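You operate a simulated robot arm through the tools that you are given. There is no shell and no other tool.

The job below is to be done with a simulated robot arm. You get a single attempt, and the scene is never put back.

## Task
Scan the tall and the short green master, then put each back.
Fine: stand each before the lying hand scanner and press its button; back on its own square; leave the other two. Set down upright: tall green master, short green master.

It is judged by the outcome, as a careful person would: the job done as asked, and still so three seconds after it is handed in. It fails if anything else is knocked over, pushed out of place, dropped, spilled or broken.

## Robot
A 7-joint arm with a two-finger parallel gripper, fixed in place. Base frame: the origin is at the foot of the arm, x ahead of it, y to its left, z up. Lengths are in m, angles in rad, forces in N, time in s.
With the tool pointing down near the work surface it reaches from about 0.4 to 0.9 m from the base axis. Its first joint turns from -2.496 to 2.496 rad. Payload 3 kg.
Tool frame: the origin (TCP) lies between the finger pads and is the grasp point; the fingertips stand 0.03 m ahead of it; z points along the fingers, y is the line along which they close. The gripper opens to 0.094 m. The fingers are 0.028 m wide and 0.01 m thick; the gripper's body (0.05 by 0.096 m) begins 0.055 m behind the TCP.
Orientation is told as [roll, pitch, yaw] about the base's x, y, z axes, in that order, counted from this pose: with the fingers straight down and closing along the base's y, the tool's x points along the base's -x, its y along +y and its z along -z.

## Interface
- The arm moves only by the tool play_rows. Its argument "plan" is a list of rows, each an object (a shift or turn left out is 0, a gripper value left out holds the last) with "linear": the shift along the base's x, y, z in m, a list of three; "dr": the turn, a rotation vector about the base's x, y, z in rad, a list of three; "gripper": the opening, from 0 (shut) to 1 (fully open). In form: [{"linear": [x, y, z], "dr": [ax, ay, az], "gripper": gripper}, ...]. A call has 1 to 20 rows; each row shifts and turns the commanded pose from where the row before left it. A row lasts 0.2 s, in which the tool goes at most 0.05 m and 0.15 rad; a call with a longer step from one row to the next is refused whole, and so is a gripper value outside its range. A pose out of reach is approached as far as the arm can. The call stops where the force on the tool passes 40 N (or 10 N more than at its start, if that is more) or the arm is blocked; 0.2 s more then pass. Each finger travels about 0.072 m/s and halts on what it meets, pressing with about 31 N; the grip force reading is that of the motor and also rises with nothing between the fingers. The clock runs only during rows and for 0.2 s after the last one: add rows that do not move to give the fingers time. It gives the time, the measured TCP pose, the force on the tool (base axes), the opening and the grip force at its end, in the units of the frame above (readings bear some noise), with the torque about the TCP (base axes, N m) and any sound that the robot's microphone picked up.
- Cameras (640 x 400 px; columns grow to the right, rows downward): "scene" is fixed at [0.049, -0.502, 1.6351]; the picture's right is [0.46, -0.89, 0.00], its down [-0.56, -0.29, -0.78] and it looks along [0.69, 0.36, -0.63] (base axes); focal length 315 px, centre (320, 200). "wrist" rides on the gripper at [0.076, 0.014, -0.102] in the tool frame; the picture's right is [-0.18, 0.98, 0.00], its down [-0.75, -0.14, -0.64] and it looks along [-0.63, -0.12, 0.77] (tool axes); focal length 243 px, centre (320, 200). There is no depth. A picture from a camera that has moved, and an enlarged one, comes with that camera's place and axes in the base frame and with its lens.
- grab_frame(camera): a new picture of that camera. It takes no simulated time.
- enlarge(camera, box): a new picture of the part [left, top, right, bottom] of that camera's present view, enlarged. It takes no simulated time.
- hand_in(): hands the job in; it is judged then, once.

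Nothing tells you positions but the pictures and the camera data. Unless the task says otherwise, let go and move clear before handing in.

The tools are called after ">>>" as a command line: name --argument value ..., lists and objects as JSON in quotes. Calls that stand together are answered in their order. play_rows: Moves the arm, as the interface text tells. Its arguments: {"type":"object","properties":{"plan":{"type":"array","items":{"type":"object","properties":{"linear":{"type":"array","items":{"type":"number"}},"dr":{"type":"array","items":{"type":"number"}},"gripper":{"type":"number"}}}}},"required":["plan"]} The other tools are called the same way: grab_frame (camera) takes a picture; enlarge (camera, box) takes an enlarged picture of a part of a camera's view; hand_in () hands the job in.

At the start:

```text
time: 0.0
ee_pos: [0.5381, 0.1147, 1.2099]
tcp_rot: [-0.001, -0.001, 0.001]
contact_force: [-0.3, 1.2, -0.2]
wrist_torque: [-0.02, -0.01, 0.0]
finger_gap: 0.094
grasp_force: 0.1
```

scene: 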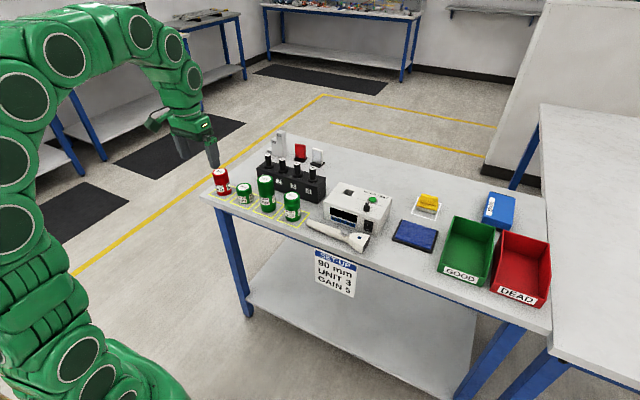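
wrist: 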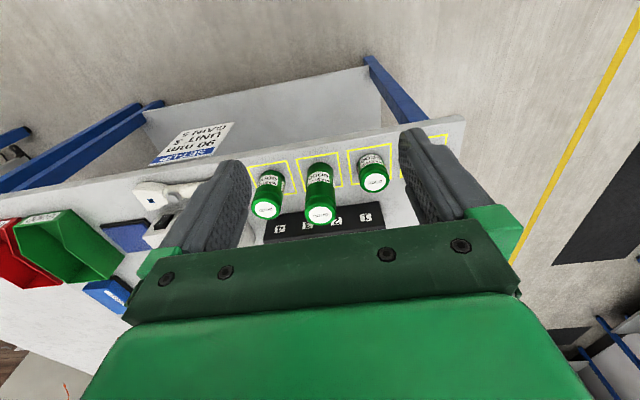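

I see a bench with a red and three green cans on yellow squares, and a hand scanner lying near the front edge. First I look closer before moving anything.

>>> enlarge --camera "scene" --box '[190, 120, 390, 260]'

>>> enlarge --camera "scene" --box '[290, 170, 390, 260]'

>>> enlarge --camera "wrist" --box '[120, 120, 450, 260]'

>>> enlarge --camera "scene" --box '[300, 240, 370, 300]'

```text
2.86 times, centred on (290, 190) of scene
camera zoom: at [0.049, -0.502, 1.6351], right [0.46, -0.89, 0.0], down [-0.56, -0.29, -0.78], along [0.69, 0.36, -0.63], focal length 901 px, centre (406, 229)
```

zoom: 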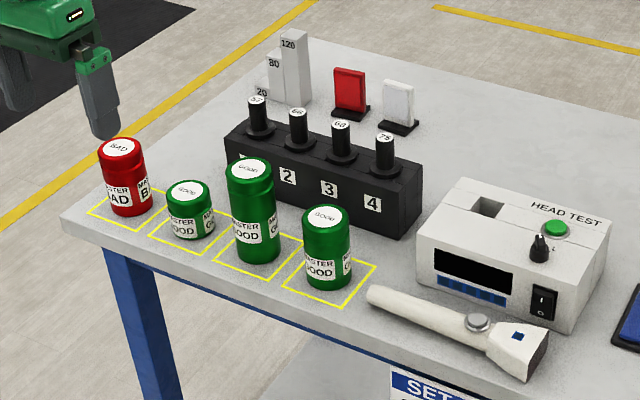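

```text
4.44 times, centred on (340, 215) of scene
camera zoom: at [0.049, -0.502, 1.6351], right [0.46, -0.89, 0.0], down [-0.56, -0.29, -0.78], along [0.69, 0.36, -0.63], focal length 1401 px, centre (231, 133)
```

zoom: 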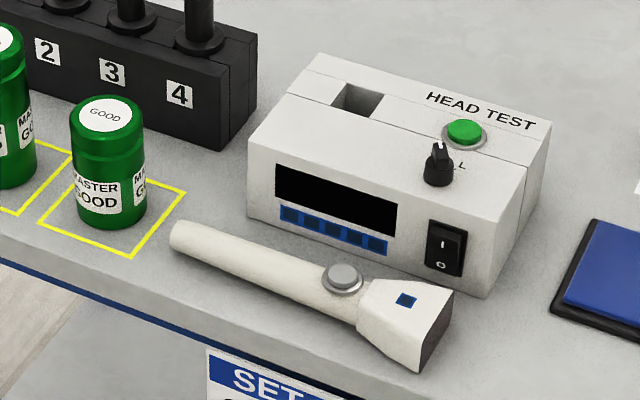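

```text
1.94 times, centred on (285, 190) of wrist
camera zoom: at [0.4609, 0.1273, 1.3135], right [0.18, 0.98, 0.0], down [0.75, -0.14, 0.64], along [0.63, -0.12, -0.77], focal length 470 px, centre (388, 219)
```

zoom: 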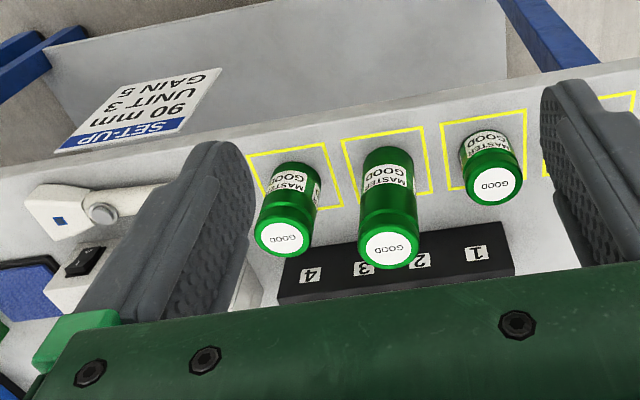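

```text
6.67 times, centred on (335, 270) of scene
camera zoom: at [0.049, -0.502, 1.6351], right [0.46, -0.89, 0.0], down [-0.56, -0.29, -0.78], along [0.69, 0.36, -0.63], focal length 2102 px, centre (220, -267)
```

zoom: 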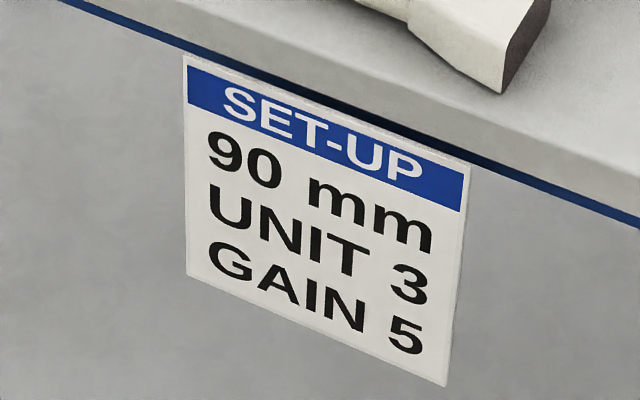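

The tall green can looks to be near (0.747, 0.073), the short green near (0.748, 0.179) and the bench top near z ≈ 0.877. The scanner lies along y at x ≈ 0.725 with its window facing -y, ending near y ≈ -0.315. I move the empty arm, staying high, to get better views of the scanner.

>>> play_rows --plan '[{"linear": [0, -0.04, -0.005]}, {"linear": [0, -0.045, -0.005]}, {"linear": [0, -0.045, -0.005]}, {"linear": [0, -0.045, -0.005]}, {"linear": [0, -0.045, -0.005]}, {"linear": [0, -0.045, -0.005]}, {"linear": [0, -0.045, -0.005]}, {"linear": [0, -0.045, -0.005]}, {"linear": [0, 0, 0]}]'

>>> grab_frame --camera "wrist"

>>> enlarge --camera "wrist" --box '[240, 100, 420, 240]'

```text
time: 2.0
ee_pos: [0.5381, -0.2436, 1.1696]
tcp_rot: [0.001, 0.001, 0.001]
contact_force: [-0.7, 0.6, 0.4]
wrist_torque: [-0.02, 0.0, -0.02]
finger_gap: 0.094
grasp_force: 0.0
```

```text
taken
camera wrist: at [0.461, -0.2299, 1.2723], right [0.18, 0.98, 0.0], down [0.75, -0.14, 0.64], along [0.63, -0.12, -0.77], focal length 243 px, centre (320, 200)
```

wrist: 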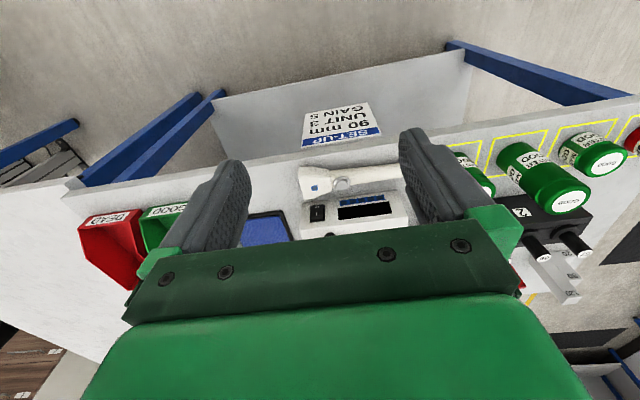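

```text
2.86 times, centred on (330, 170) of wrist
camera zoom: at [0.461, -0.2299, 1.2723], right [0.18, 0.98, 0.0], down [0.75, -0.14, 0.64], along [0.63, -0.12, -0.77], focal length 693 px, centre (291, 286)
```

zoom: 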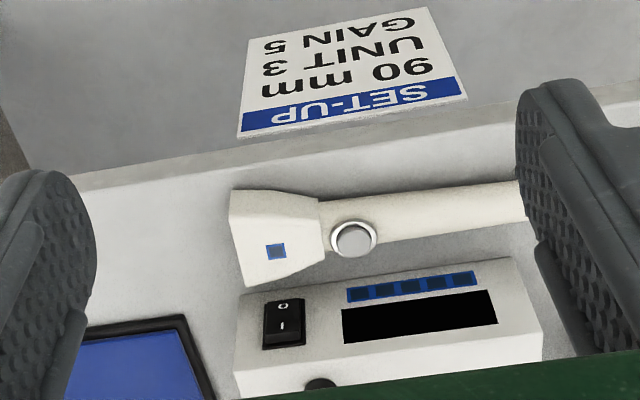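

The scanner's button is near (0.728, -0.240, 0.912), and the window end of its head is near y = -0.317, centred at x ≈ 0.73. There is free bench in front of the window. Next I hover above the tall can to refine its position.

>>> play_rows --plan '[{"linear": [0.025, 0.035, 0], "gripper": 1.0}, {"linear": [0.025, 0.04, 0]}, {"linear": [0.025, 0.04, 0]}, {"linear": [0.025, 0.04, 0]}, {"linear": [0.025, 0.04, 0]}, {"linear": [0.025, 0.04, 0]}, {"linear": [0.025, 0.04, 0]}, {"linear": [0.025, 0.04, 0]}, {"linear": [0.009, 0.0015, -0.03]}, {"linear": [0, 0, -0.03]}, {"linear": [0, 0, 0]}]'

>>> grab_frame --camera "wrist"

>>> enlarge --camera "scene" --box '[190, 90, 390, 230]'

```text
time: 4.4
ee_pos: [0.7455, 0.0735, 1.1117]
tcp_rot: [0.002, 0.001, -0.002]
contact_force: [-0.6, 0.5, -0.6]
wrist_torque: [0.0, -0.03, 0.0]
finger_gap: 0.0942
grasp_force: 0.0
```

```text
taken
camera wrist: at [0.6695, 0.0877, 1.2143], right [0.18, 0.98, 0.0], down [0.75, -0.14, 0.64], along [0.63, -0.12, -0.77], focal length 243 px, centre (320, 200)
```

wrist: 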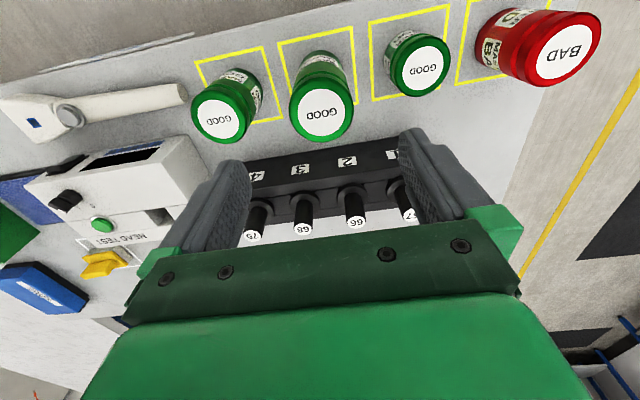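

```text
2.86 times, centred on (290, 160) of scene
camera zoom: at [0.049, -0.502, 1.6351], right [0.46, -0.89, 0.0], down [-0.56, -0.29, -0.78], along [0.69, 0.36, -0.63], focal length 901 px, centre (406, 314)
```

zoom: 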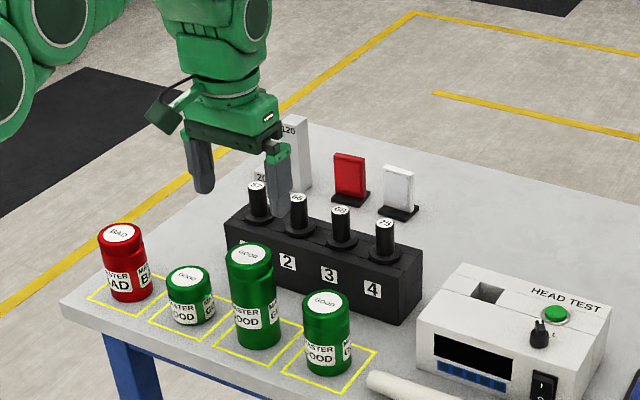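

The wrist view puts the tall can's top a few mm to +y of the tool axis. I enlarge it to measure this precisely before descending.

>>> enlarge --camera "wrist" --box '[270, 30, 450, 150]'

>>> enlarge --camera "wrist" --box '[170, 30, 370, 160]'

```text
3.33 times, centred on (360, 90) of wrist
camera zoom: at [0.6695, 0.0877, 1.2143], right [0.18, 0.98, 0.0], down [0.75, -0.14, 0.64], along [0.63, -0.12, -0.77], focal length 809 px, centre (187, 567)
```

zoom: 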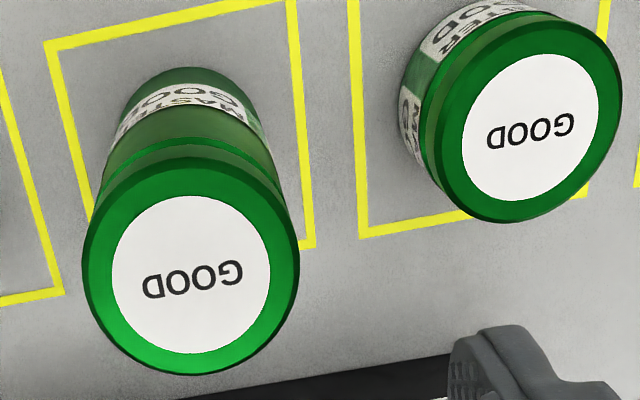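

```text
3.08 times, centred on (270, 95) of wrist
camera zoom: at [0.6695, 0.0877, 1.2143], right [0.18, 0.98, 0.0], down [0.75, -0.14, 0.64], along [0.63, -0.12, -0.77], focal length 746 px, centre (474, 523)
```

zoom: 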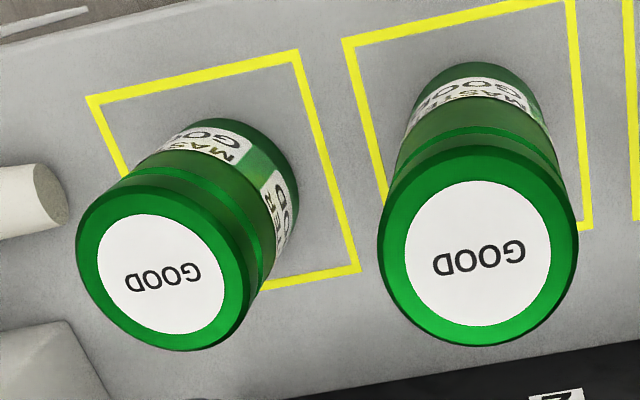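

The tall can's top centre works out to about (0.7446, 0.0747) and its square's centre to (0.7446, 0.0736). I let the arm settle with a small correction and check the reading.

>>> play_rows --plan '[{"linear": [0, 0, 0]}, {"linear": [0, 0, 0]}, {"linear": [0, 0, 0]}]'

```text
time: 5.2
ee_pos: [0.7464, 0.0735, 1.1112]
tcp_rot: [-0.001, 0.0, -0.001]
contact_force: [-0.6, -0.5, 0.0]
wrist_torque: [-0.01, -0.01, 0.01]
finger_gap: 0.0941
grasp_force: 0.0
```

>>> play_rows --plan '[{"linear": [-0.0014, 0.001, -0.03]}, {"linear": [0, 0, -0.03]}, {"linear": [0, 0, -0.02]}, {"linear": [0, 0, 0]}, {"linear": [0, 0, 0]}]'

>>> grab_frame --camera "wrist"

>>> enlarge --camera "scene" --box '[215, 130, 335, 230]'

```text
time: 6.4
ee_pos: [0.7459, 0.0762, 1.0318]
tcp_rot: [0.001, -0.001, 0.001]
contact_force: [0.5, -0.5, -0.9]
wrist_torque: [0.01, -0.02, -0.02]
finger_gap: 0.0938
grasp_force: 0.0
```

```text
taken
camera wrist: at [0.6687, 0.0896, 1.135], right [0.18, 0.98, 0.0], down [0.75, -0.14, 0.64], along [0.63, -0.12, -0.77], focal length 243 px, centre (320, 200)
```

wrist: 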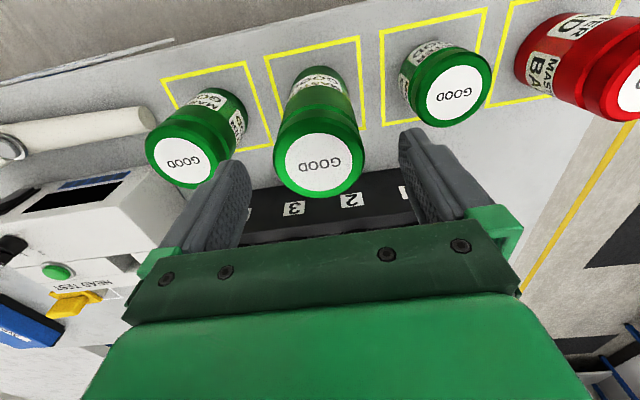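

```text
4.00 times, centred on (275, 180) of scene
camera zoom: at [0.049, -0.502, 1.6351], right [0.46, -0.89, 0.0], down [-0.56, -0.29, -0.78], along [0.69, 0.36, -0.63], focal length 1261 px, centre (500, 280)
```

zoom: 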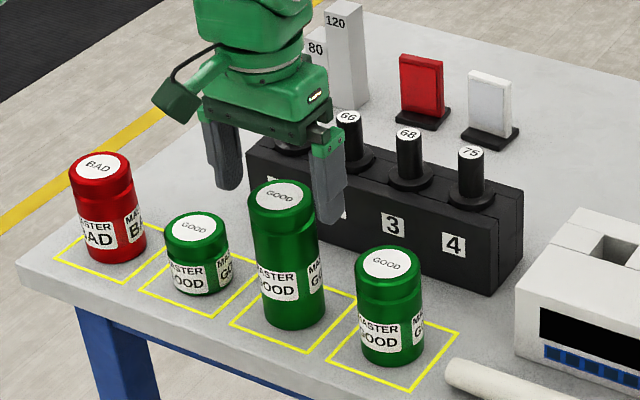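

The can's top sits centred between the fingers in the wrist view, and the fingertips clear the neighbours. I descend to the grasp height (TCP z ≈ 0.972) and look again before closing.

>>> play_rows --plan '[{"linear": [0, 0, -0.02]}, {"linear": [0, 0, -0.02]}, {"linear": [0, 0, -0.02]}, {"linear": [0, 0, 0]}, {"linear": [0, 0, 0]}]'

>>> grab_frame --camera "wrist"

>>> enlarge --camera "scene" --box '[215, 130, 335, 230]'

```text
time: 7.6
ee_pos: [0.7449, 0.0742, 0.9712]
tcp_rot: [0.001, 0.001, 0.001]
contact_force: [-0.5, 0.2, -0.7]
wrist_torque: [0.0, 0.0, 0.0]
finger_gap: 0.094
grasp_force: 0.1
```

```text
taken
camera wrist: at [0.6687, 0.0893, 1.074], right [0.18, 0.98, 0.0], down [0.75, -0.14, 0.64], along [0.63, -0.12, -0.77], focal length 243 px, centre (320, 200)
```

wrist: 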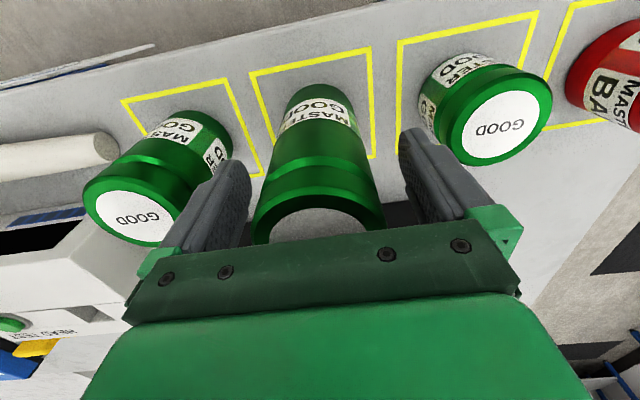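

```text
4.00 times, centred on (275, 180) of scene
camera zoom: at [0.049, -0.502, 1.6351], right [0.46, -0.89, 0.0], down [-0.56, -0.29, -0.78], along [0.69, 0.36, -0.63], focal length 1261 px, centre (500, 280)
```

zoom: 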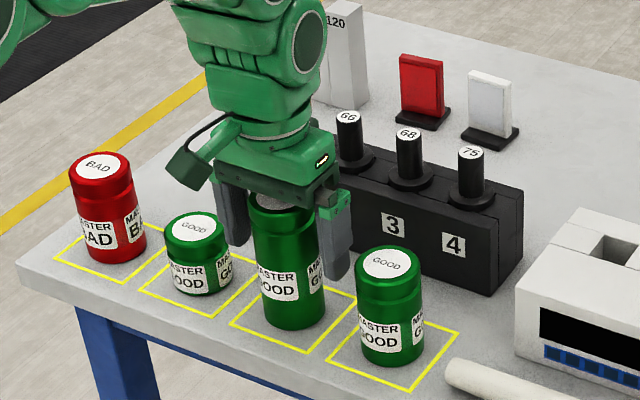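

The can is centred between the fingers with palm clearance. I close in steps and then check the grip before lifting.

>>> play_rows --plan '[{"linear": [0, 0, 0], "gripper": 0.75}, {"linear": [0, 0, 0], "gripper": 0.65}, {"linear": [0, 0, 0], "gripper": 0.6}, {"linear": [0, 0, 0], "gripper": 0.5}, {"linear": [0, 0, 0], "gripper": 0.3}, {"linear": [0, 0, 0], "gripper": 0.3}]'

>>> grab_frame --camera "wrist"

>>> enlarge --camera "scene" --box '[215, 130, 335, 230]'

```text
time: 9.0
ee_pos: [0.7465, 0.0741, 0.9711]
tcp_rot: [-0.001, -0.001, 0.0]
contact_force: [-2.3, -0.5, 1.1]
wrist_torque: [-0.02, 0.04, 0.01]
finger_gap: 0.0561
grasp_force: 31.4
```

```text
taken
camera wrist: at [0.6686, 0.0893, 1.074], right [0.18, 0.98, 0.0], down [0.75, -0.14, 0.64], along [0.63, -0.12, -0.77], focal length 243 px, centre (320, 200)
```

wrist: 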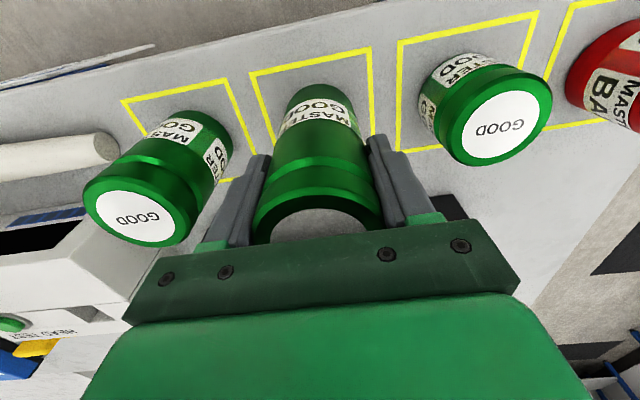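

```text
4.00 times, centred on (275, 180) of scene
camera zoom: at [0.049, -0.502, 1.6351], right [0.46, -0.89, 0.0], down [-0.56, -0.29, -0.78], along [0.69, 0.36, -0.63], focal length 1261 px, centre (500, 280)
```

zoom: 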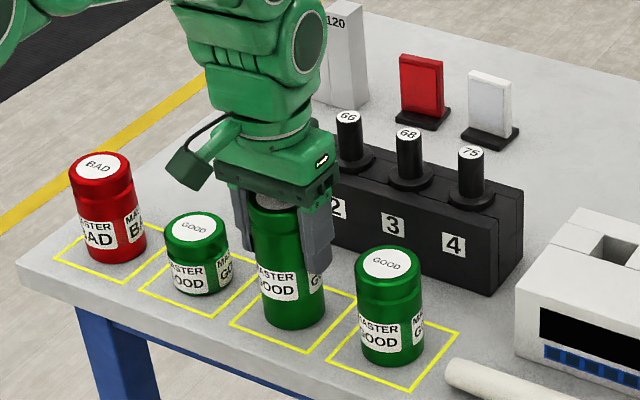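

The grip is firm: the gap is 0.056 m at full force and the can hasn't moved. I lift it 0.14 m, carry it over the medium can and hold it high in front of the scanner window.

>>> play_rows --plan '[{"linear": [0, 0, 0.015]}, {"linear": [0, 0, 0.03]}, {"linear": [0, 0, 0.035]}, {"linear": [0, 0, 0.035]}, {"linear": [0, 0, 0.025]}, {"linear": [0, -0.02, 0]}, {"linear": [-0.002, -0.035, 0]}, {"linear": [-0.002, -0.04, 0]}, {"linear": [-0.002, -0.04, 0]}, {"linear": [-0.002, -0.045, 0]}, {"linear": [-0.002, -0.045, 0]}, {"linear": [-0.002, -0.045, 0]}, {"linear": [-0.002, -0.045, 0]}, {"linear": [-0.002, -0.045, 0]}, {"linear": [-0.0005, -0.04, 0]}, {"linear": [0, -0.035, 0]}, {"linear": [0, -0.029, 0]}, {"linear": [0, 0, 0]}, {"linear": [0, 0, 0]}]'

>>> grab_frame --camera "wrist"

>>> grab_frame --camera "scene"

>>> enlarge --camera "scene" --box '[290, 130, 450, 270]'

```text
time: 13.0
ee_pos: [0.7295, -0.389, 1.1115]
tcp_rot: [0.0, 0.0, -0.001]
contact_force: [0.2, 0.1, -4.5]
wrist_torque: [0.01, -0.04, 0.02]
finger_gap: 0.0559
grasp_force: 31.2
```

```text
taken
camera wrist: at [0.6534, -0.3754, 1.2129], right [0.18, 0.98, 0.0], down [0.75, -0.14, 0.64], along [0.63, -0.12, -0.77], focal length 243 px, centre (320, 200)
```

wrist: 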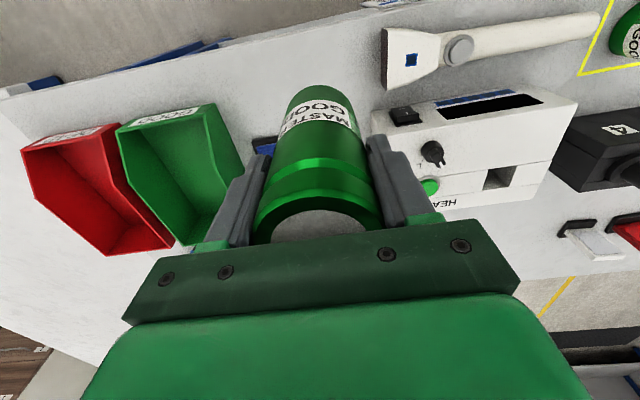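

```text
taken
```

scene: 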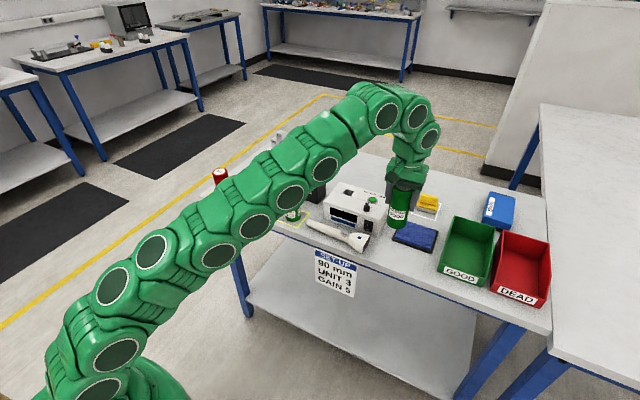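

```text
2.86 times, centred on (370, 200) of scene
camera zoom: at [0.049, -0.502, 1.6351], right [0.46, -0.89, 0.0], down [-0.56, -0.29, -0.78], along [0.69, 0.36, -0.63], focal length 901 px, centre (177, 200)
```

zoom: 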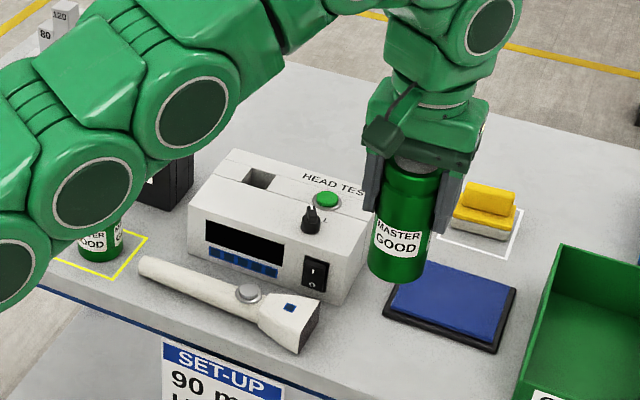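

>>> enlarge --camera "wrist" --box '[360, 0, 500, 110]'

>>> enlarge --camera "wrist" --box '[360, 0, 640, 130]'

```text
3.64 times, centred on (430, 55) of wrist
camera zoom: at [0.6534, -0.3754, 1.2129], right [0.18, 0.98, 0.0], down [0.75, -0.14, 0.64], along [0.63, -0.12, -0.77], focal length 882 px, centre (-80, 727)
```

zoom: 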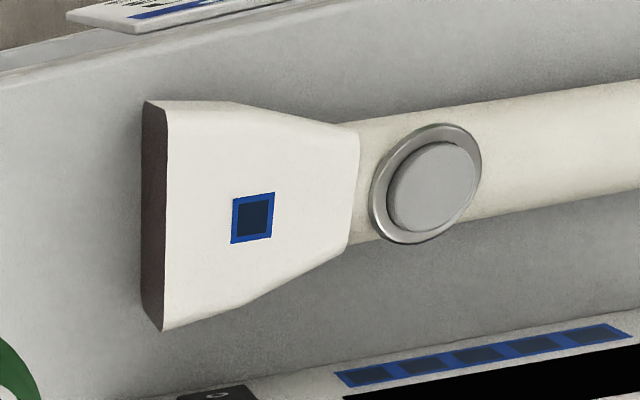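

```text
2.29 times, centred on (500, 65) of wrist
camera zoom: at [0.6534, -0.3754, 1.2129], right [0.18, 0.98, 0.0], down [0.75, -0.14, 0.64], along [0.63, -0.12, -0.77], focal length 555 px, centre (-91, 509)
```

zoom: 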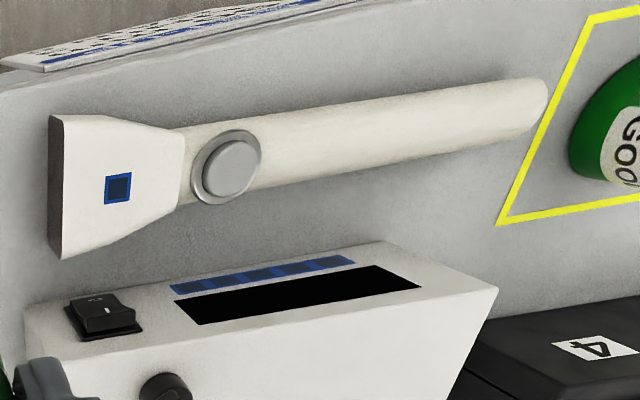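

The scanner head's end face comes out at y ≈ -0.314, x from 0.692 to 0.752 (centre 0.722), and its button at about (0.726, -0.238). I lower the can to about (0.723, -0.377), which leaves roughly 35 mm to the window, and stop just above the bench first.

>>> play_rows --plan '[{"linear": [-0.003, 0.006, 0]}, {"linear": [-0.0035, 0.006, 0]}, {"linear": [0, 0, -0.02]}, {"linear": [0, 0, -0.03]}, {"linear": [0, 0, -0.03]}, {"linear": [0, 0, -0.025]}, {"linear": [0, 0, -0.02]}, {"linear": [0, 0, -0.01]}, {"linear": [0, 0, 0]}, {"linear": [0, 0, 0]}]'

>>> grab_frame --camera "wrist"

>>> enlarge --camera "scene" --box '[310, 180, 430, 280]'

```text
time: 15.2
ee_pos: [0.7205, -0.3775, 0.9766]
tcp_rot: [0.0, 0.001, -0.001]
contact_force: [0.4, -0.2, -3.6]
wrist_torque: [0.01, 0.01, 0.03]
finger_gap: 0.0556
grasp_force: 31.0
```

```text
taken
camera wrist: at [0.6442, -0.3624, 1.0787], right [0.18, 0.98, 0.0], down [0.75, -0.14, 0.64], along [0.63, -0.12, -0.77], focal length 243 px, centre (320, 200)
```

wrist: 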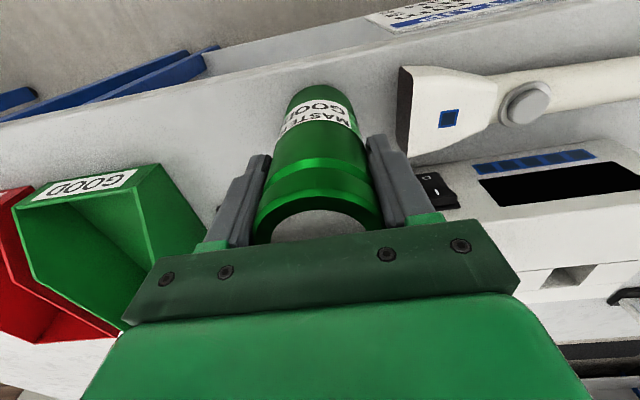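

```text
4.00 times, centred on (370, 230) of scene
camera zoom: at [0.049, -0.502, 1.6351], right [0.46, -0.89, 0.0], down [-0.56, -0.29, -0.78], along [0.69, 0.36, -0.63], focal length 1261 px, centre (120, 80)
```

zoom: 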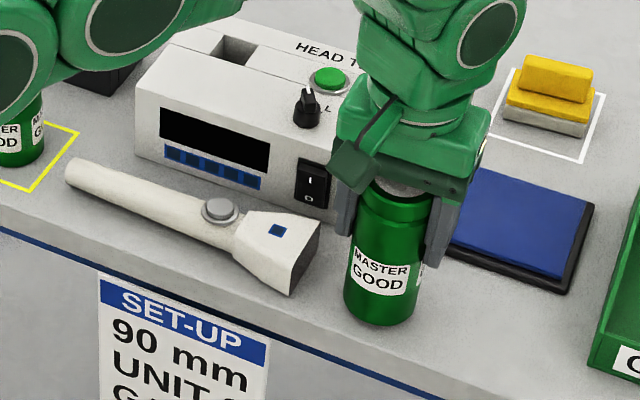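

The can hangs about 5 mm above the bench, in line with the scanner axis. I lower it in small steps while watching the force.

>>> play_rows --plan '[{"linear": [0, 0, -0.002]}, {"linear": [0, 0, -0.0015]}, {"linear": [0, 0, -0.001]}, {"linear": [0, 0, -0.0005]}, {"linear": [0, 0, 0]}]'

```text
time: 16.4
ee_pos: [0.7226, -0.3774, 0.9716]
tcp_rot: [0.0, -0.002, -0.002]
contact_force: [-1.5, 2.0, 3.4]
wrist_torque: [0.31, 0.12, 0.0]
finger_gap: 0.0559
grasp_force: 31.3
```

The force has turned from -3.6 to +3.4 N, so the can now rests on the bench. I open the fingers to about 0.068 m, keeping clear of the scanner, and then rise.

>>> play_rows --plan '[{"linear": [0, 0, 0], "gripper": 0.62}, {"linear": [0, 0, 0], "gripper": 0.66}, {"linear": [0, 0, 0], "gripper": 0.72}, {"linear": [0, 0, 0], "gripper": 0.74}, {"linear": [0, 0, 0], "gripper": 0.74}]'

>>> grab_frame --camera "wrist"

>>> enlarge --camera "scene" --box '[310, 180, 430, 280]'

```text
time: 17.6
ee_pos: [0.7222, -0.3755, 0.97]
tcp_rot: [0.0, 0.001, 0.0]
contact_force: [0.0, 0.4, 0.0]
wrist_torque: [-0.03, 0.04, 0.0]
finger_gap: 0.0696
grasp_force: 0.0
```

```text
taken
camera wrist: at [0.6452, -0.3624, 1.0735], right [0.18, 0.98, 0.0], down [0.75, -0.14, 0.64], along [0.63, -0.12, -0.77], focal length 243 px, centre (320, 200)
```

wrist: 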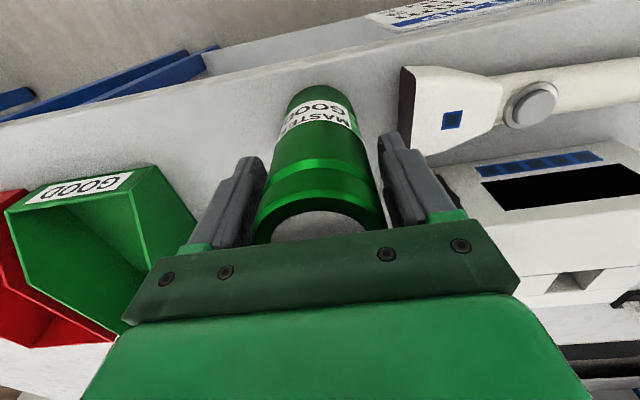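

```text
4.00 times, centred on (370, 230) of scene
camera zoom: at [0.049, -0.502, 1.6351], right [0.46, -0.89, 0.0], down [-0.56, -0.29, -0.78], along [0.69, 0.36, -0.63], focal length 1261 px, centre (120, 80)
```

zoom: 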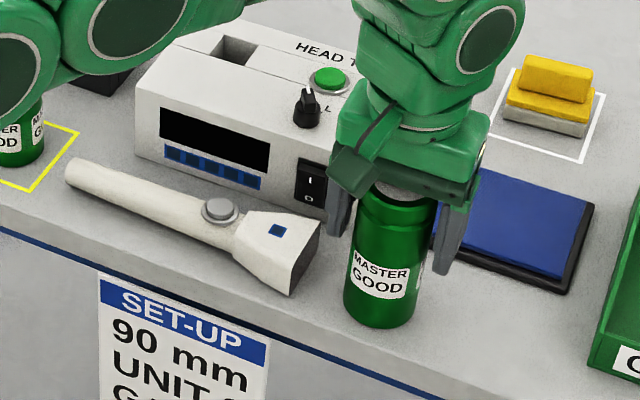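

The can is released and stands upright in front of the window. I rise straight up, move over to the button, close the fingers and look.

>>> play_rows --plan '[{"linear": [0, 0, 0.02]}, {"linear": [0, 0, 0.03]}, {"linear": [0, 0, 0.04]}, {"linear": [0, 0, 0.04]}, {"linear": [0.002, 0.03, 0]}, {"linear": [0.002, 0.04, 0]}, {"linear": [0, 0.04, 0], "gripper": 0.0}, {"linear": [0, 0.027, 0]}, {"linear": [0, 0, -0.03]}, {"linear": [0, 0, -0.03]}, {"linear": [0, 0, -0.02]}, {"linear": [0, 0, 0]}, {"linear": [0, 0, 0]}]'

>>> grab_frame --camera "wrist"

>>> enlarge --camera "scene" --box '[290, 160, 430, 280]'

```text
time: 20.4
ee_pos: [0.7267, -0.2385, 1.0197]
tcp_rot: [-0.001, 0.0, 0.0]
contact_force: [0.3, 0.0, 0.4]
wrist_torque: [-0.03, -0.02, -0.03]
finger_gap: 0.0001
grasp_force: 31.1
```

```text
taken
camera wrist: at [0.65, -0.2248, 1.1221], right [0.18, 0.98, 0.0], down [0.75, -0.14, 0.64], along [0.63, -0.12, -0.77], focal length 243 px, centre (320, 200)
```

wrist: 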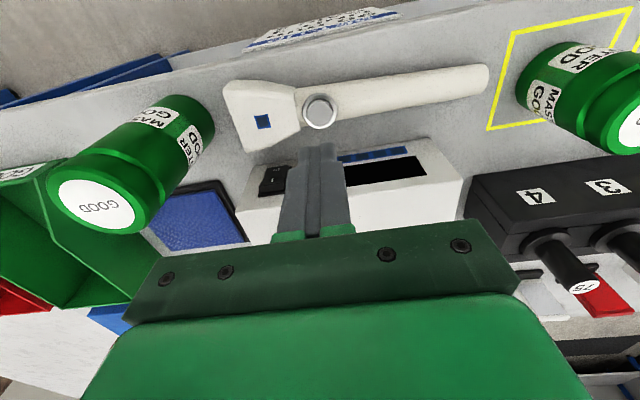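

```text
3.33 times, centred on (360, 220) of scene
camera zoom: at [0.049, -0.502, 1.6351], right [0.46, -0.89, 0.0], down [-0.56, -0.29, -0.78], along [0.69, 0.36, -0.63], focal length 1051 px, centre (187, 133)
```

zoom: 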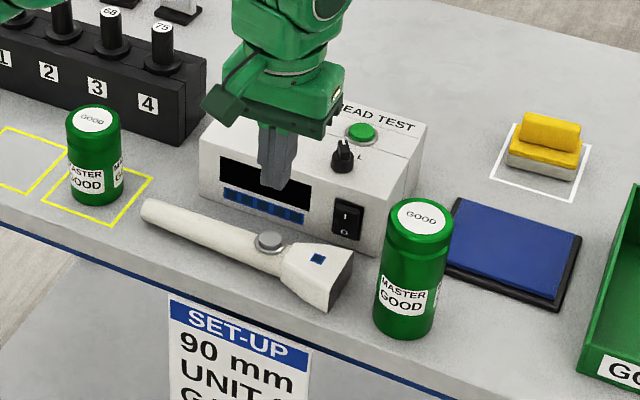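

>>> enlarge --camera "wrist" --box '[220, 60, 420, 190]'

```text
3.08 times, centred on (320, 125) of wrist
camera zoom: at [0.65, -0.2248, 1.1221], right [0.18, 0.98, 0.0], down [0.75, -0.14, 0.64], along [0.63, -0.12, -0.77], focal length 746 px, centre (320, 431)
```

zoom: 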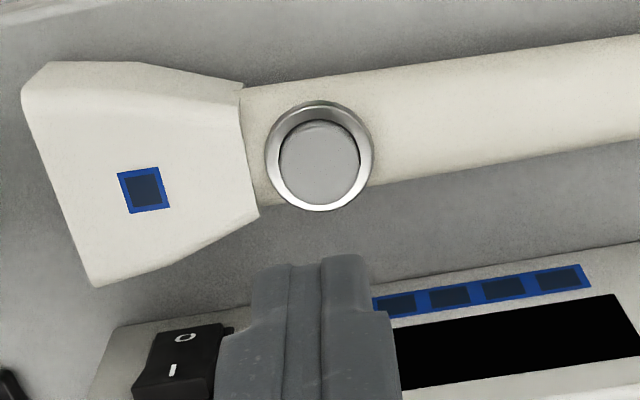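

The button cap is near (0.7245, -0.239) with its top around z ≈ 0.915, so I need to shift 2 mm in -x. I descend close to the button, then press in small steps.

>>> play_rows --plan '[{"linear": [-0.002, -0.0005, -0.02]}, {"linear": [0, 0, -0.025]}, {"linear": [0, 0, -0.015]}, {"linear": [0, 0, -0.005]}, {"linear": [0, 0, 0]}, {"linear": [0, 0, 0]}]'

>>> enlarge --camera "wrist" --box '[220, 60, 420, 190]'

>>> enlarge --camera "scene" --box '[310, 200, 410, 270]'

```text
time: 21.8
ee_pos: [0.7254, -0.2404, 0.9546]
tcp_rot: [0.0, 0.0, 0.001]
contact_force: [0.2, -0.3, 0.7]
wrist_torque: [0.0, 0.01, -0.01]
finger_gap: 0.0
grasp_force: 30.5
```

```text
3.08 times, centred on (320, 125) of wrist
camera zoom: at [0.6486, -0.2252, 1.0576], right [0.18, 0.98, 0.0], down [0.75, -0.14, 0.64], along [0.63, -0.12, -0.77], focal length 746 px, centre (320, 431)
```

zoom: 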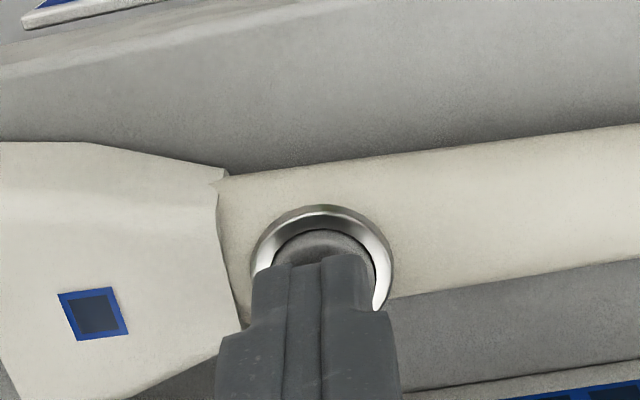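

```text
5.71 times, centred on (360, 235) of scene
camera zoom: at [0.049, -0.502, 1.6351], right [0.46, -0.89, 0.0], down [-0.56, -0.29, -0.78], along [0.69, 0.36, -0.63], focal length 1802 px, centre (91, 0)
```

zoom: 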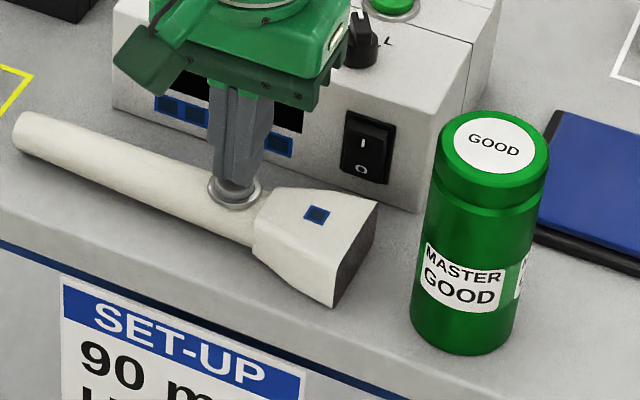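

The fingertips are centred over the button, about 1 cm above it. I press down gently now.

>>> play_rows --plan '[{"linear": [0, 0, -0.002]}, {"linear": [0, 0, -0.002]}, {"linear": [0, 0, -0.002]}, {"linear": [0, 0, -0.001]}, {"linear": [0, 0, -0.001]}, {"linear": [0, 0, 0]}]'

```text
time: 23.2
ee_pos: [0.7246, -0.24, 0.9483]
tcp_rot: [0.0, 0.003, 0.0]
contact_force: [-0.6, -0.2, 1.7]
wrist_torque: [-0.02, -0.01, 0.01]
finger_gap: 0.0
grasp_force: 30.3
heard: click
```

I heard a click and the force is only 1.7 N. I press slightly further and hold, to see whether the button travels fully or anything else sounds.

>>> play_rows --plan '[{"linear": [0, 0, -0.001]}, {"linear": [0, 0, 0]}, {"linear": [0, 0, 0]}]'

>>> enlarge --camera "scene" --box '[310, 200, 410, 270]'

>>> enlarge --camera "wrist" --box '[220, 60, 420, 190]'

```text
time: 24.0
ee_pos: [0.724, -0.2399, 0.9462]
tcp_rot: [0.001, 0.001, 0.0]
contact_force: [0.9, 1.8, 3.4]
wrist_torque: [0.06, 0.01, -0.01]
finger_gap: 0.0
grasp_force: 30.6
```

```text
5.71 times, centred on (360, 235) of scene
camera zoom: at [0.049, -0.502, 1.6351], right [0.46, -0.89, 0.0], down [-0.56, -0.29, -0.78], along [0.69, 0.36, -0.63], focal length 1802 px, centre (91, 0)
```

zoom: 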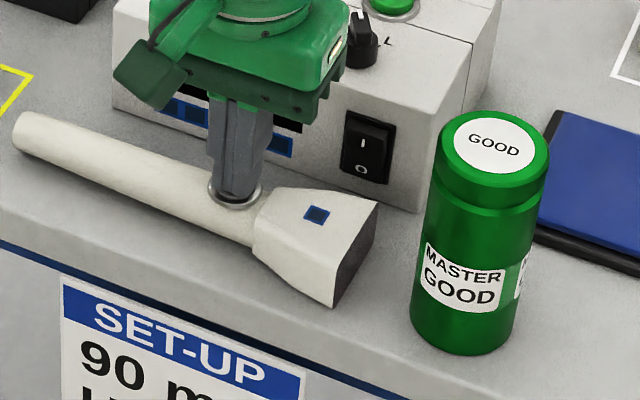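

```text
3.08 times, centred on (320, 125) of wrist
camera zoom: at [0.6475, -0.2259, 1.0497], right [0.18, 0.98, 0.0], down [0.75, -0.14, 0.64], along [0.63, -0.12, -0.77], focal length 746 px, centre (320, 431)
```

zoom: 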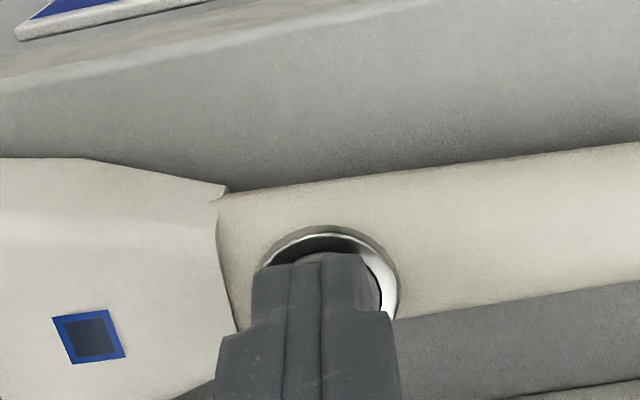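

>>> play_rows --plan '[{"linear": [0, 0, 0.003]}, {"linear": [0, 0, 0.007]}, {"linear": [0, 0, 0.02]}, {"linear": [0, 0, 0.03]}, {"linear": [0, 0, 0]}]'

>>> enlarge --camera "wrist" --box '[200, 50, 420, 200]'

>>> enlarge --camera "scene" --box '[310, 170, 410, 270]'

```text
time: 25.2
ee_pos: [0.7255, -0.2419, 1.0077]
tcp_rot: [0.001, -0.001, 0.001]
contact_force: [-0.1, 1.0, -0.8]
wrist_torque: [0.06, -0.01, 0.01]
finger_gap: 0.0003
grasp_force: 30.8
```

```text
2.67 times, centred on (310, 125) of wrist
camera zoom: at [0.648, -0.227, 1.1099], right [0.18, 0.98, 0.0], down [0.75, -0.14, 0.64], along [0.63, -0.12, -0.77], focal length 647 px, centre (347, 400)
```

zoom: 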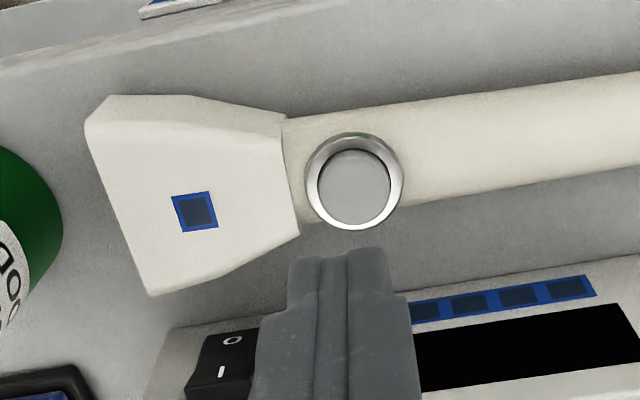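

```text
4.00 times, centred on (360, 220) of scene
camera zoom: at [0.049, -0.502, 1.6351], right [0.46, -0.89, 0.0], down [-0.56, -0.29, -0.78], along [0.69, 0.36, -0.63], focal length 1261 px, centre (160, 120)
```

zoom: 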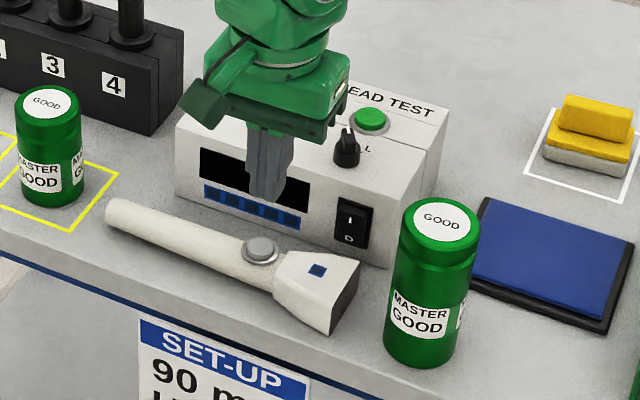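

The button click was audible, but I saw no indicator change and heard no beep. Since the first press was very light, I press once more with a fuller stroke while the tall can stands in front.

>>> play_rows --plan '[{"linear": [0, 0.0015, -0.03]}, {"linear": [0, 0, -0.02]}, {"linear": [0, 0, -0.004]}, {"linear": [0, 0, 0]}, {"linear": [0, 0, -0.002]}, {"linear": [0, 0, -0.002]}, {"linear": [0, 0, -0.001]}, {"linear": [0, 0, -0.001]}, {"linear": [0, 0, -0.001]}, {"linear": [0, 0, 0]}]'

>>> enlarge --camera "scene" --box '[310, 200, 410, 270]'

```text
time: 27.4
ee_pos: [0.7245, -0.2384, 0.946]
tcp_rot: [0.0, 0.001, 0.0]
contact_force: [3.0, 1.0, 7.8]
wrist_torque: [0.06, -0.05, -0.02]
finger_gap: 0.0
grasp_force: 30.8
heard: click
```

```text
5.71 times, centred on (360, 235) of scene
camera zoom: at [0.049, -0.502, 1.6351], right [0.46, -0.89, 0.0], down [-0.56, -0.29, -0.78], along [0.69, 0.36, -0.63], focal length 1802 px, centre (91, 0)
```

zoom: 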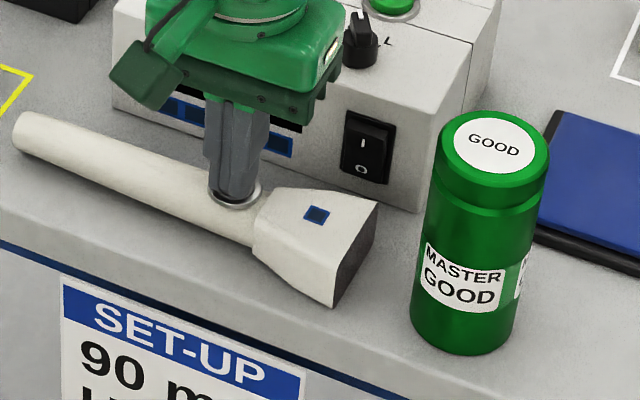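

The button clicks clearly on each press (full travel at 7.8 N), but there is no beep or lamp. As a precaution, I'll set the can about 10-12 mm nearer the window and press once more to see if the response differs. First I go back over the can with the fingers partly open.

>>> play_rows --plan '[{"linear": [0, 0, 0.01]}, {"linear": [0, 0, 0.035]}, {"linear": [0, 0, 0.04]}, {"linear": [0, 0, 0.04]}, {"linear": [0, 0, 0.03]}, {"linear": [-0.0012, -0.03, 0], "gripper": 0.8}, {"linear": [-0.0012, -0.04, 0]}, {"linear": [0, -0.04, 0]}, {"linear": [0, -0.0275, 0]}, {"linear": [0, 0, -0.03]}, {"linear": [0, 0, -0.02]}, {"linear": [0, 0, 0]}, {"linear": [0, 0, 0]}]'

>>> grab_frame --camera "wrist"

>>> enlarge --camera "wrist" --box '[240, 60, 440, 200]'

```text
time: 30.2
ee_pos: [0.7226, -0.3753, 1.0519]
tcp_rot: [0.002, -0.001, 0.0]
contact_force: [-0.4, 0.6, -0.2]
wrist_torque: [0.02, -0.04, 0.01]
finger_gap: 0.0753
grasp_force: 0.1
```

```text
taken
camera wrist: at [0.6451, -0.361, 1.1542], right [0.18, 0.98, 0.0], down [0.75, -0.14, 0.64], along [0.63, -0.12, -0.77], focal length 243 px, centre (320, 200)
```

wrist: 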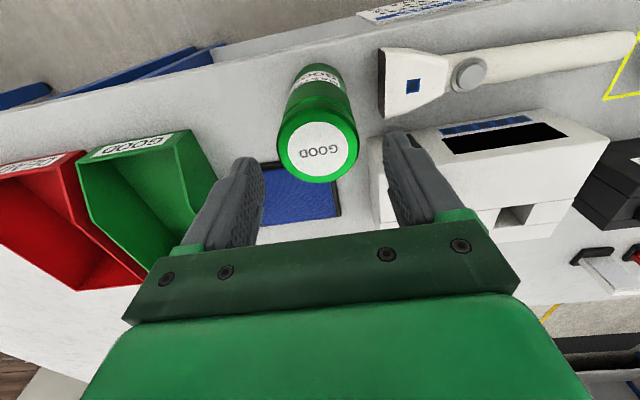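

```text
2.86 times, centred on (340, 130) of wrist
camera zoom: at [0.6451, -0.361, 1.1542], right [0.18, 0.98, 0.0], down [0.75, -0.14, 0.64], along [0.63, -0.12, -0.77], focal length 693 px, centre (263, 400)
```

zoom: 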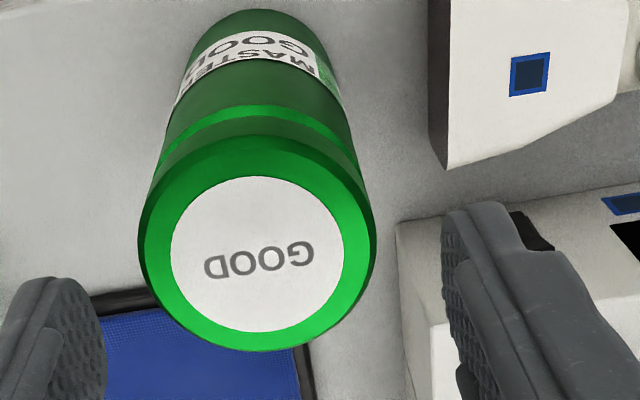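

The can is within about 1 mm of the tool axis and its gap to the window is 34 mm. I descend, regrip, move it 12 mm closer and set it down again.

>>> play_rows --plan '[{"linear": [0.0008, -0.001, -0.02]}, {"linear": [0, 0, -0.025]}, {"linear": [0, 0, -0.02]}, {"linear": [0, 0, -0.0155]}, {"linear": [0, 0, 0]}, {"linear": [0, 0, 0], "gripper": 0.65}, {"linear": [0, 0, 0], "gripper": 0.55}, {"linear": [0, 0, 0], "gripper": 0.3}, {"linear": [0, 0, 0], "gripper": 0.3}]'

```text
time: 32.2
ee_pos: [0.7232, -0.3766, 0.9707]
tcp_rot: [-0.001, 0.001, 0.0]
contact_force: [1.6, -1.3, 2.2]
wrist_torque: [-0.01, -0.15, -0.04]
finger_gap: 0.0559
grasp_force: 31.0
```

>>> play_rows --plan '[{"linear": [0, 0, 0.004]}, {"linear": [0, 0, 0.004]}, {"linear": [-0.0005, 0.006, 0]}, {"linear": [-0.0005, 0.006, 0]}, {"linear": [0, 0, 0]}, {"linear": [0, 0, -0.003]}, {"linear": [0, 0, -0.002]}, {"linear": [0, 0, -0.0015]}, {"linear": [0, 0, -0.001]}, {"linear": [0, 0, 0]}]'

>>> enlarge --camera "wrist" --box '[260, 30, 560, 230]'

```text
time: 34.4
ee_pos: [0.7235, -0.3651, 0.9706]
tcp_rot: [-0.001, 0.003, 0.0]
contact_force: [-2.0, 0.9, 1.4]
wrist_torque: [0.13, -0.02, 0.02]
finger_gap: 0.056
grasp_force: 31.0
```

```text
2.00 times, centred on (410, 130) of wrist
camera zoom: at [0.6453, -0.3509, 1.0737], right [0.18, 0.98, 0.0], down [0.75, -0.14, 0.64], along [0.63, -0.12, -0.77], focal length 485 px, centre (140, 340)
```

zoom: 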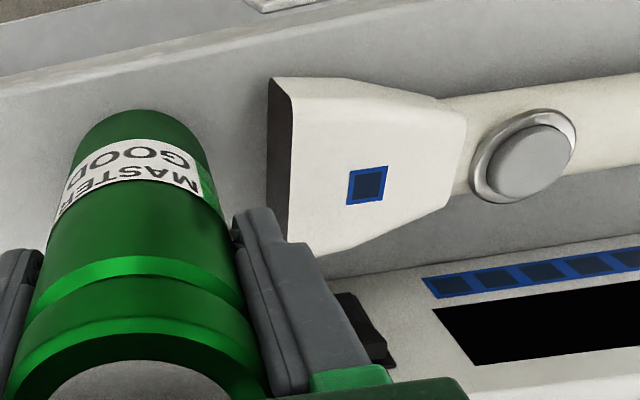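

The can rests again, about 22 mm from the window. I release with a small opening, rise, and go press the button again.

>>> play_rows --plan '[{"linear": [0, 0, 0], "gripper": 0.62}, {"linear": [0, 0, 0], "gripper": 0.65}, {"linear": [0, 0, 0], "gripper": 0.68}, {"linear": [0, 0, 0], "gripper": 0.68}, {"linear": [0, 0, 0.01]}, {"linear": [0, 0, 0.03]}, {"linear": [0, 0, 0.04]}, {"linear": [0, 0, 0.04]}, {"linear": [0, 0, 0.01]}, {"linear": [0, 0.03, 0]}, {"linear": [0.001, 0.04, 0]}, {"linear": [0.001, 0.04, 0], "gripper": 0.0}, {"linear": [0, 0.016, -0.02]}, {"linear": [0, 0, -0.03]}, {"linear": [0, 0, -0.03]}, {"linear": [0, 0, 0]}, {"linear": [0, 0, 0]}]'

>>> enlarge --camera "wrist" --box '[180, 50, 420, 200]'

>>> enlarge --camera "scene" --box '[310, 170, 410, 270]'

```text
time: 38.0
ee_pos: [0.7236, -0.2396, 1.0219]
tcp_rot: [0.0, -0.001, 0.0]
contact_force: [0.8, 0.2, -0.1]
wrist_torque: [0.01, 0.0, 0.01]
finger_gap: 0.0003
grasp_force: 31.0
```

```text
2.67 times, centred on (300, 125) of wrist
camera zoom: at [0.6464, -0.225, 1.1243], right [0.18, 0.98, 0.0], down [0.75, -0.14, 0.64], along [0.63, -0.12, -0.77], focal length 647 px, centre (373, 400)
```

zoom: 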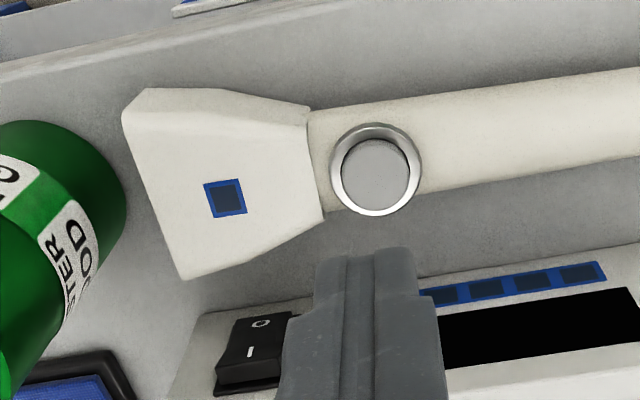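

```text
4.00 times, centred on (360, 220) of scene
camera zoom: at [0.049, -0.502, 1.6351], right [0.46, -0.89, 0.0], down [-0.56, -0.29, -0.78], along [0.69, 0.36, -0.63], focal length 1261 px, centre (160, 120)
```

zoom: 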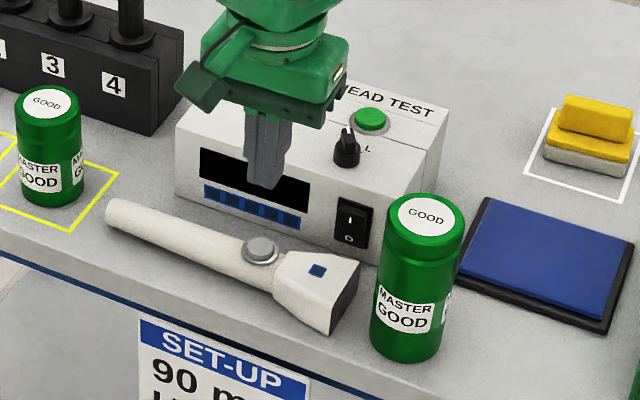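

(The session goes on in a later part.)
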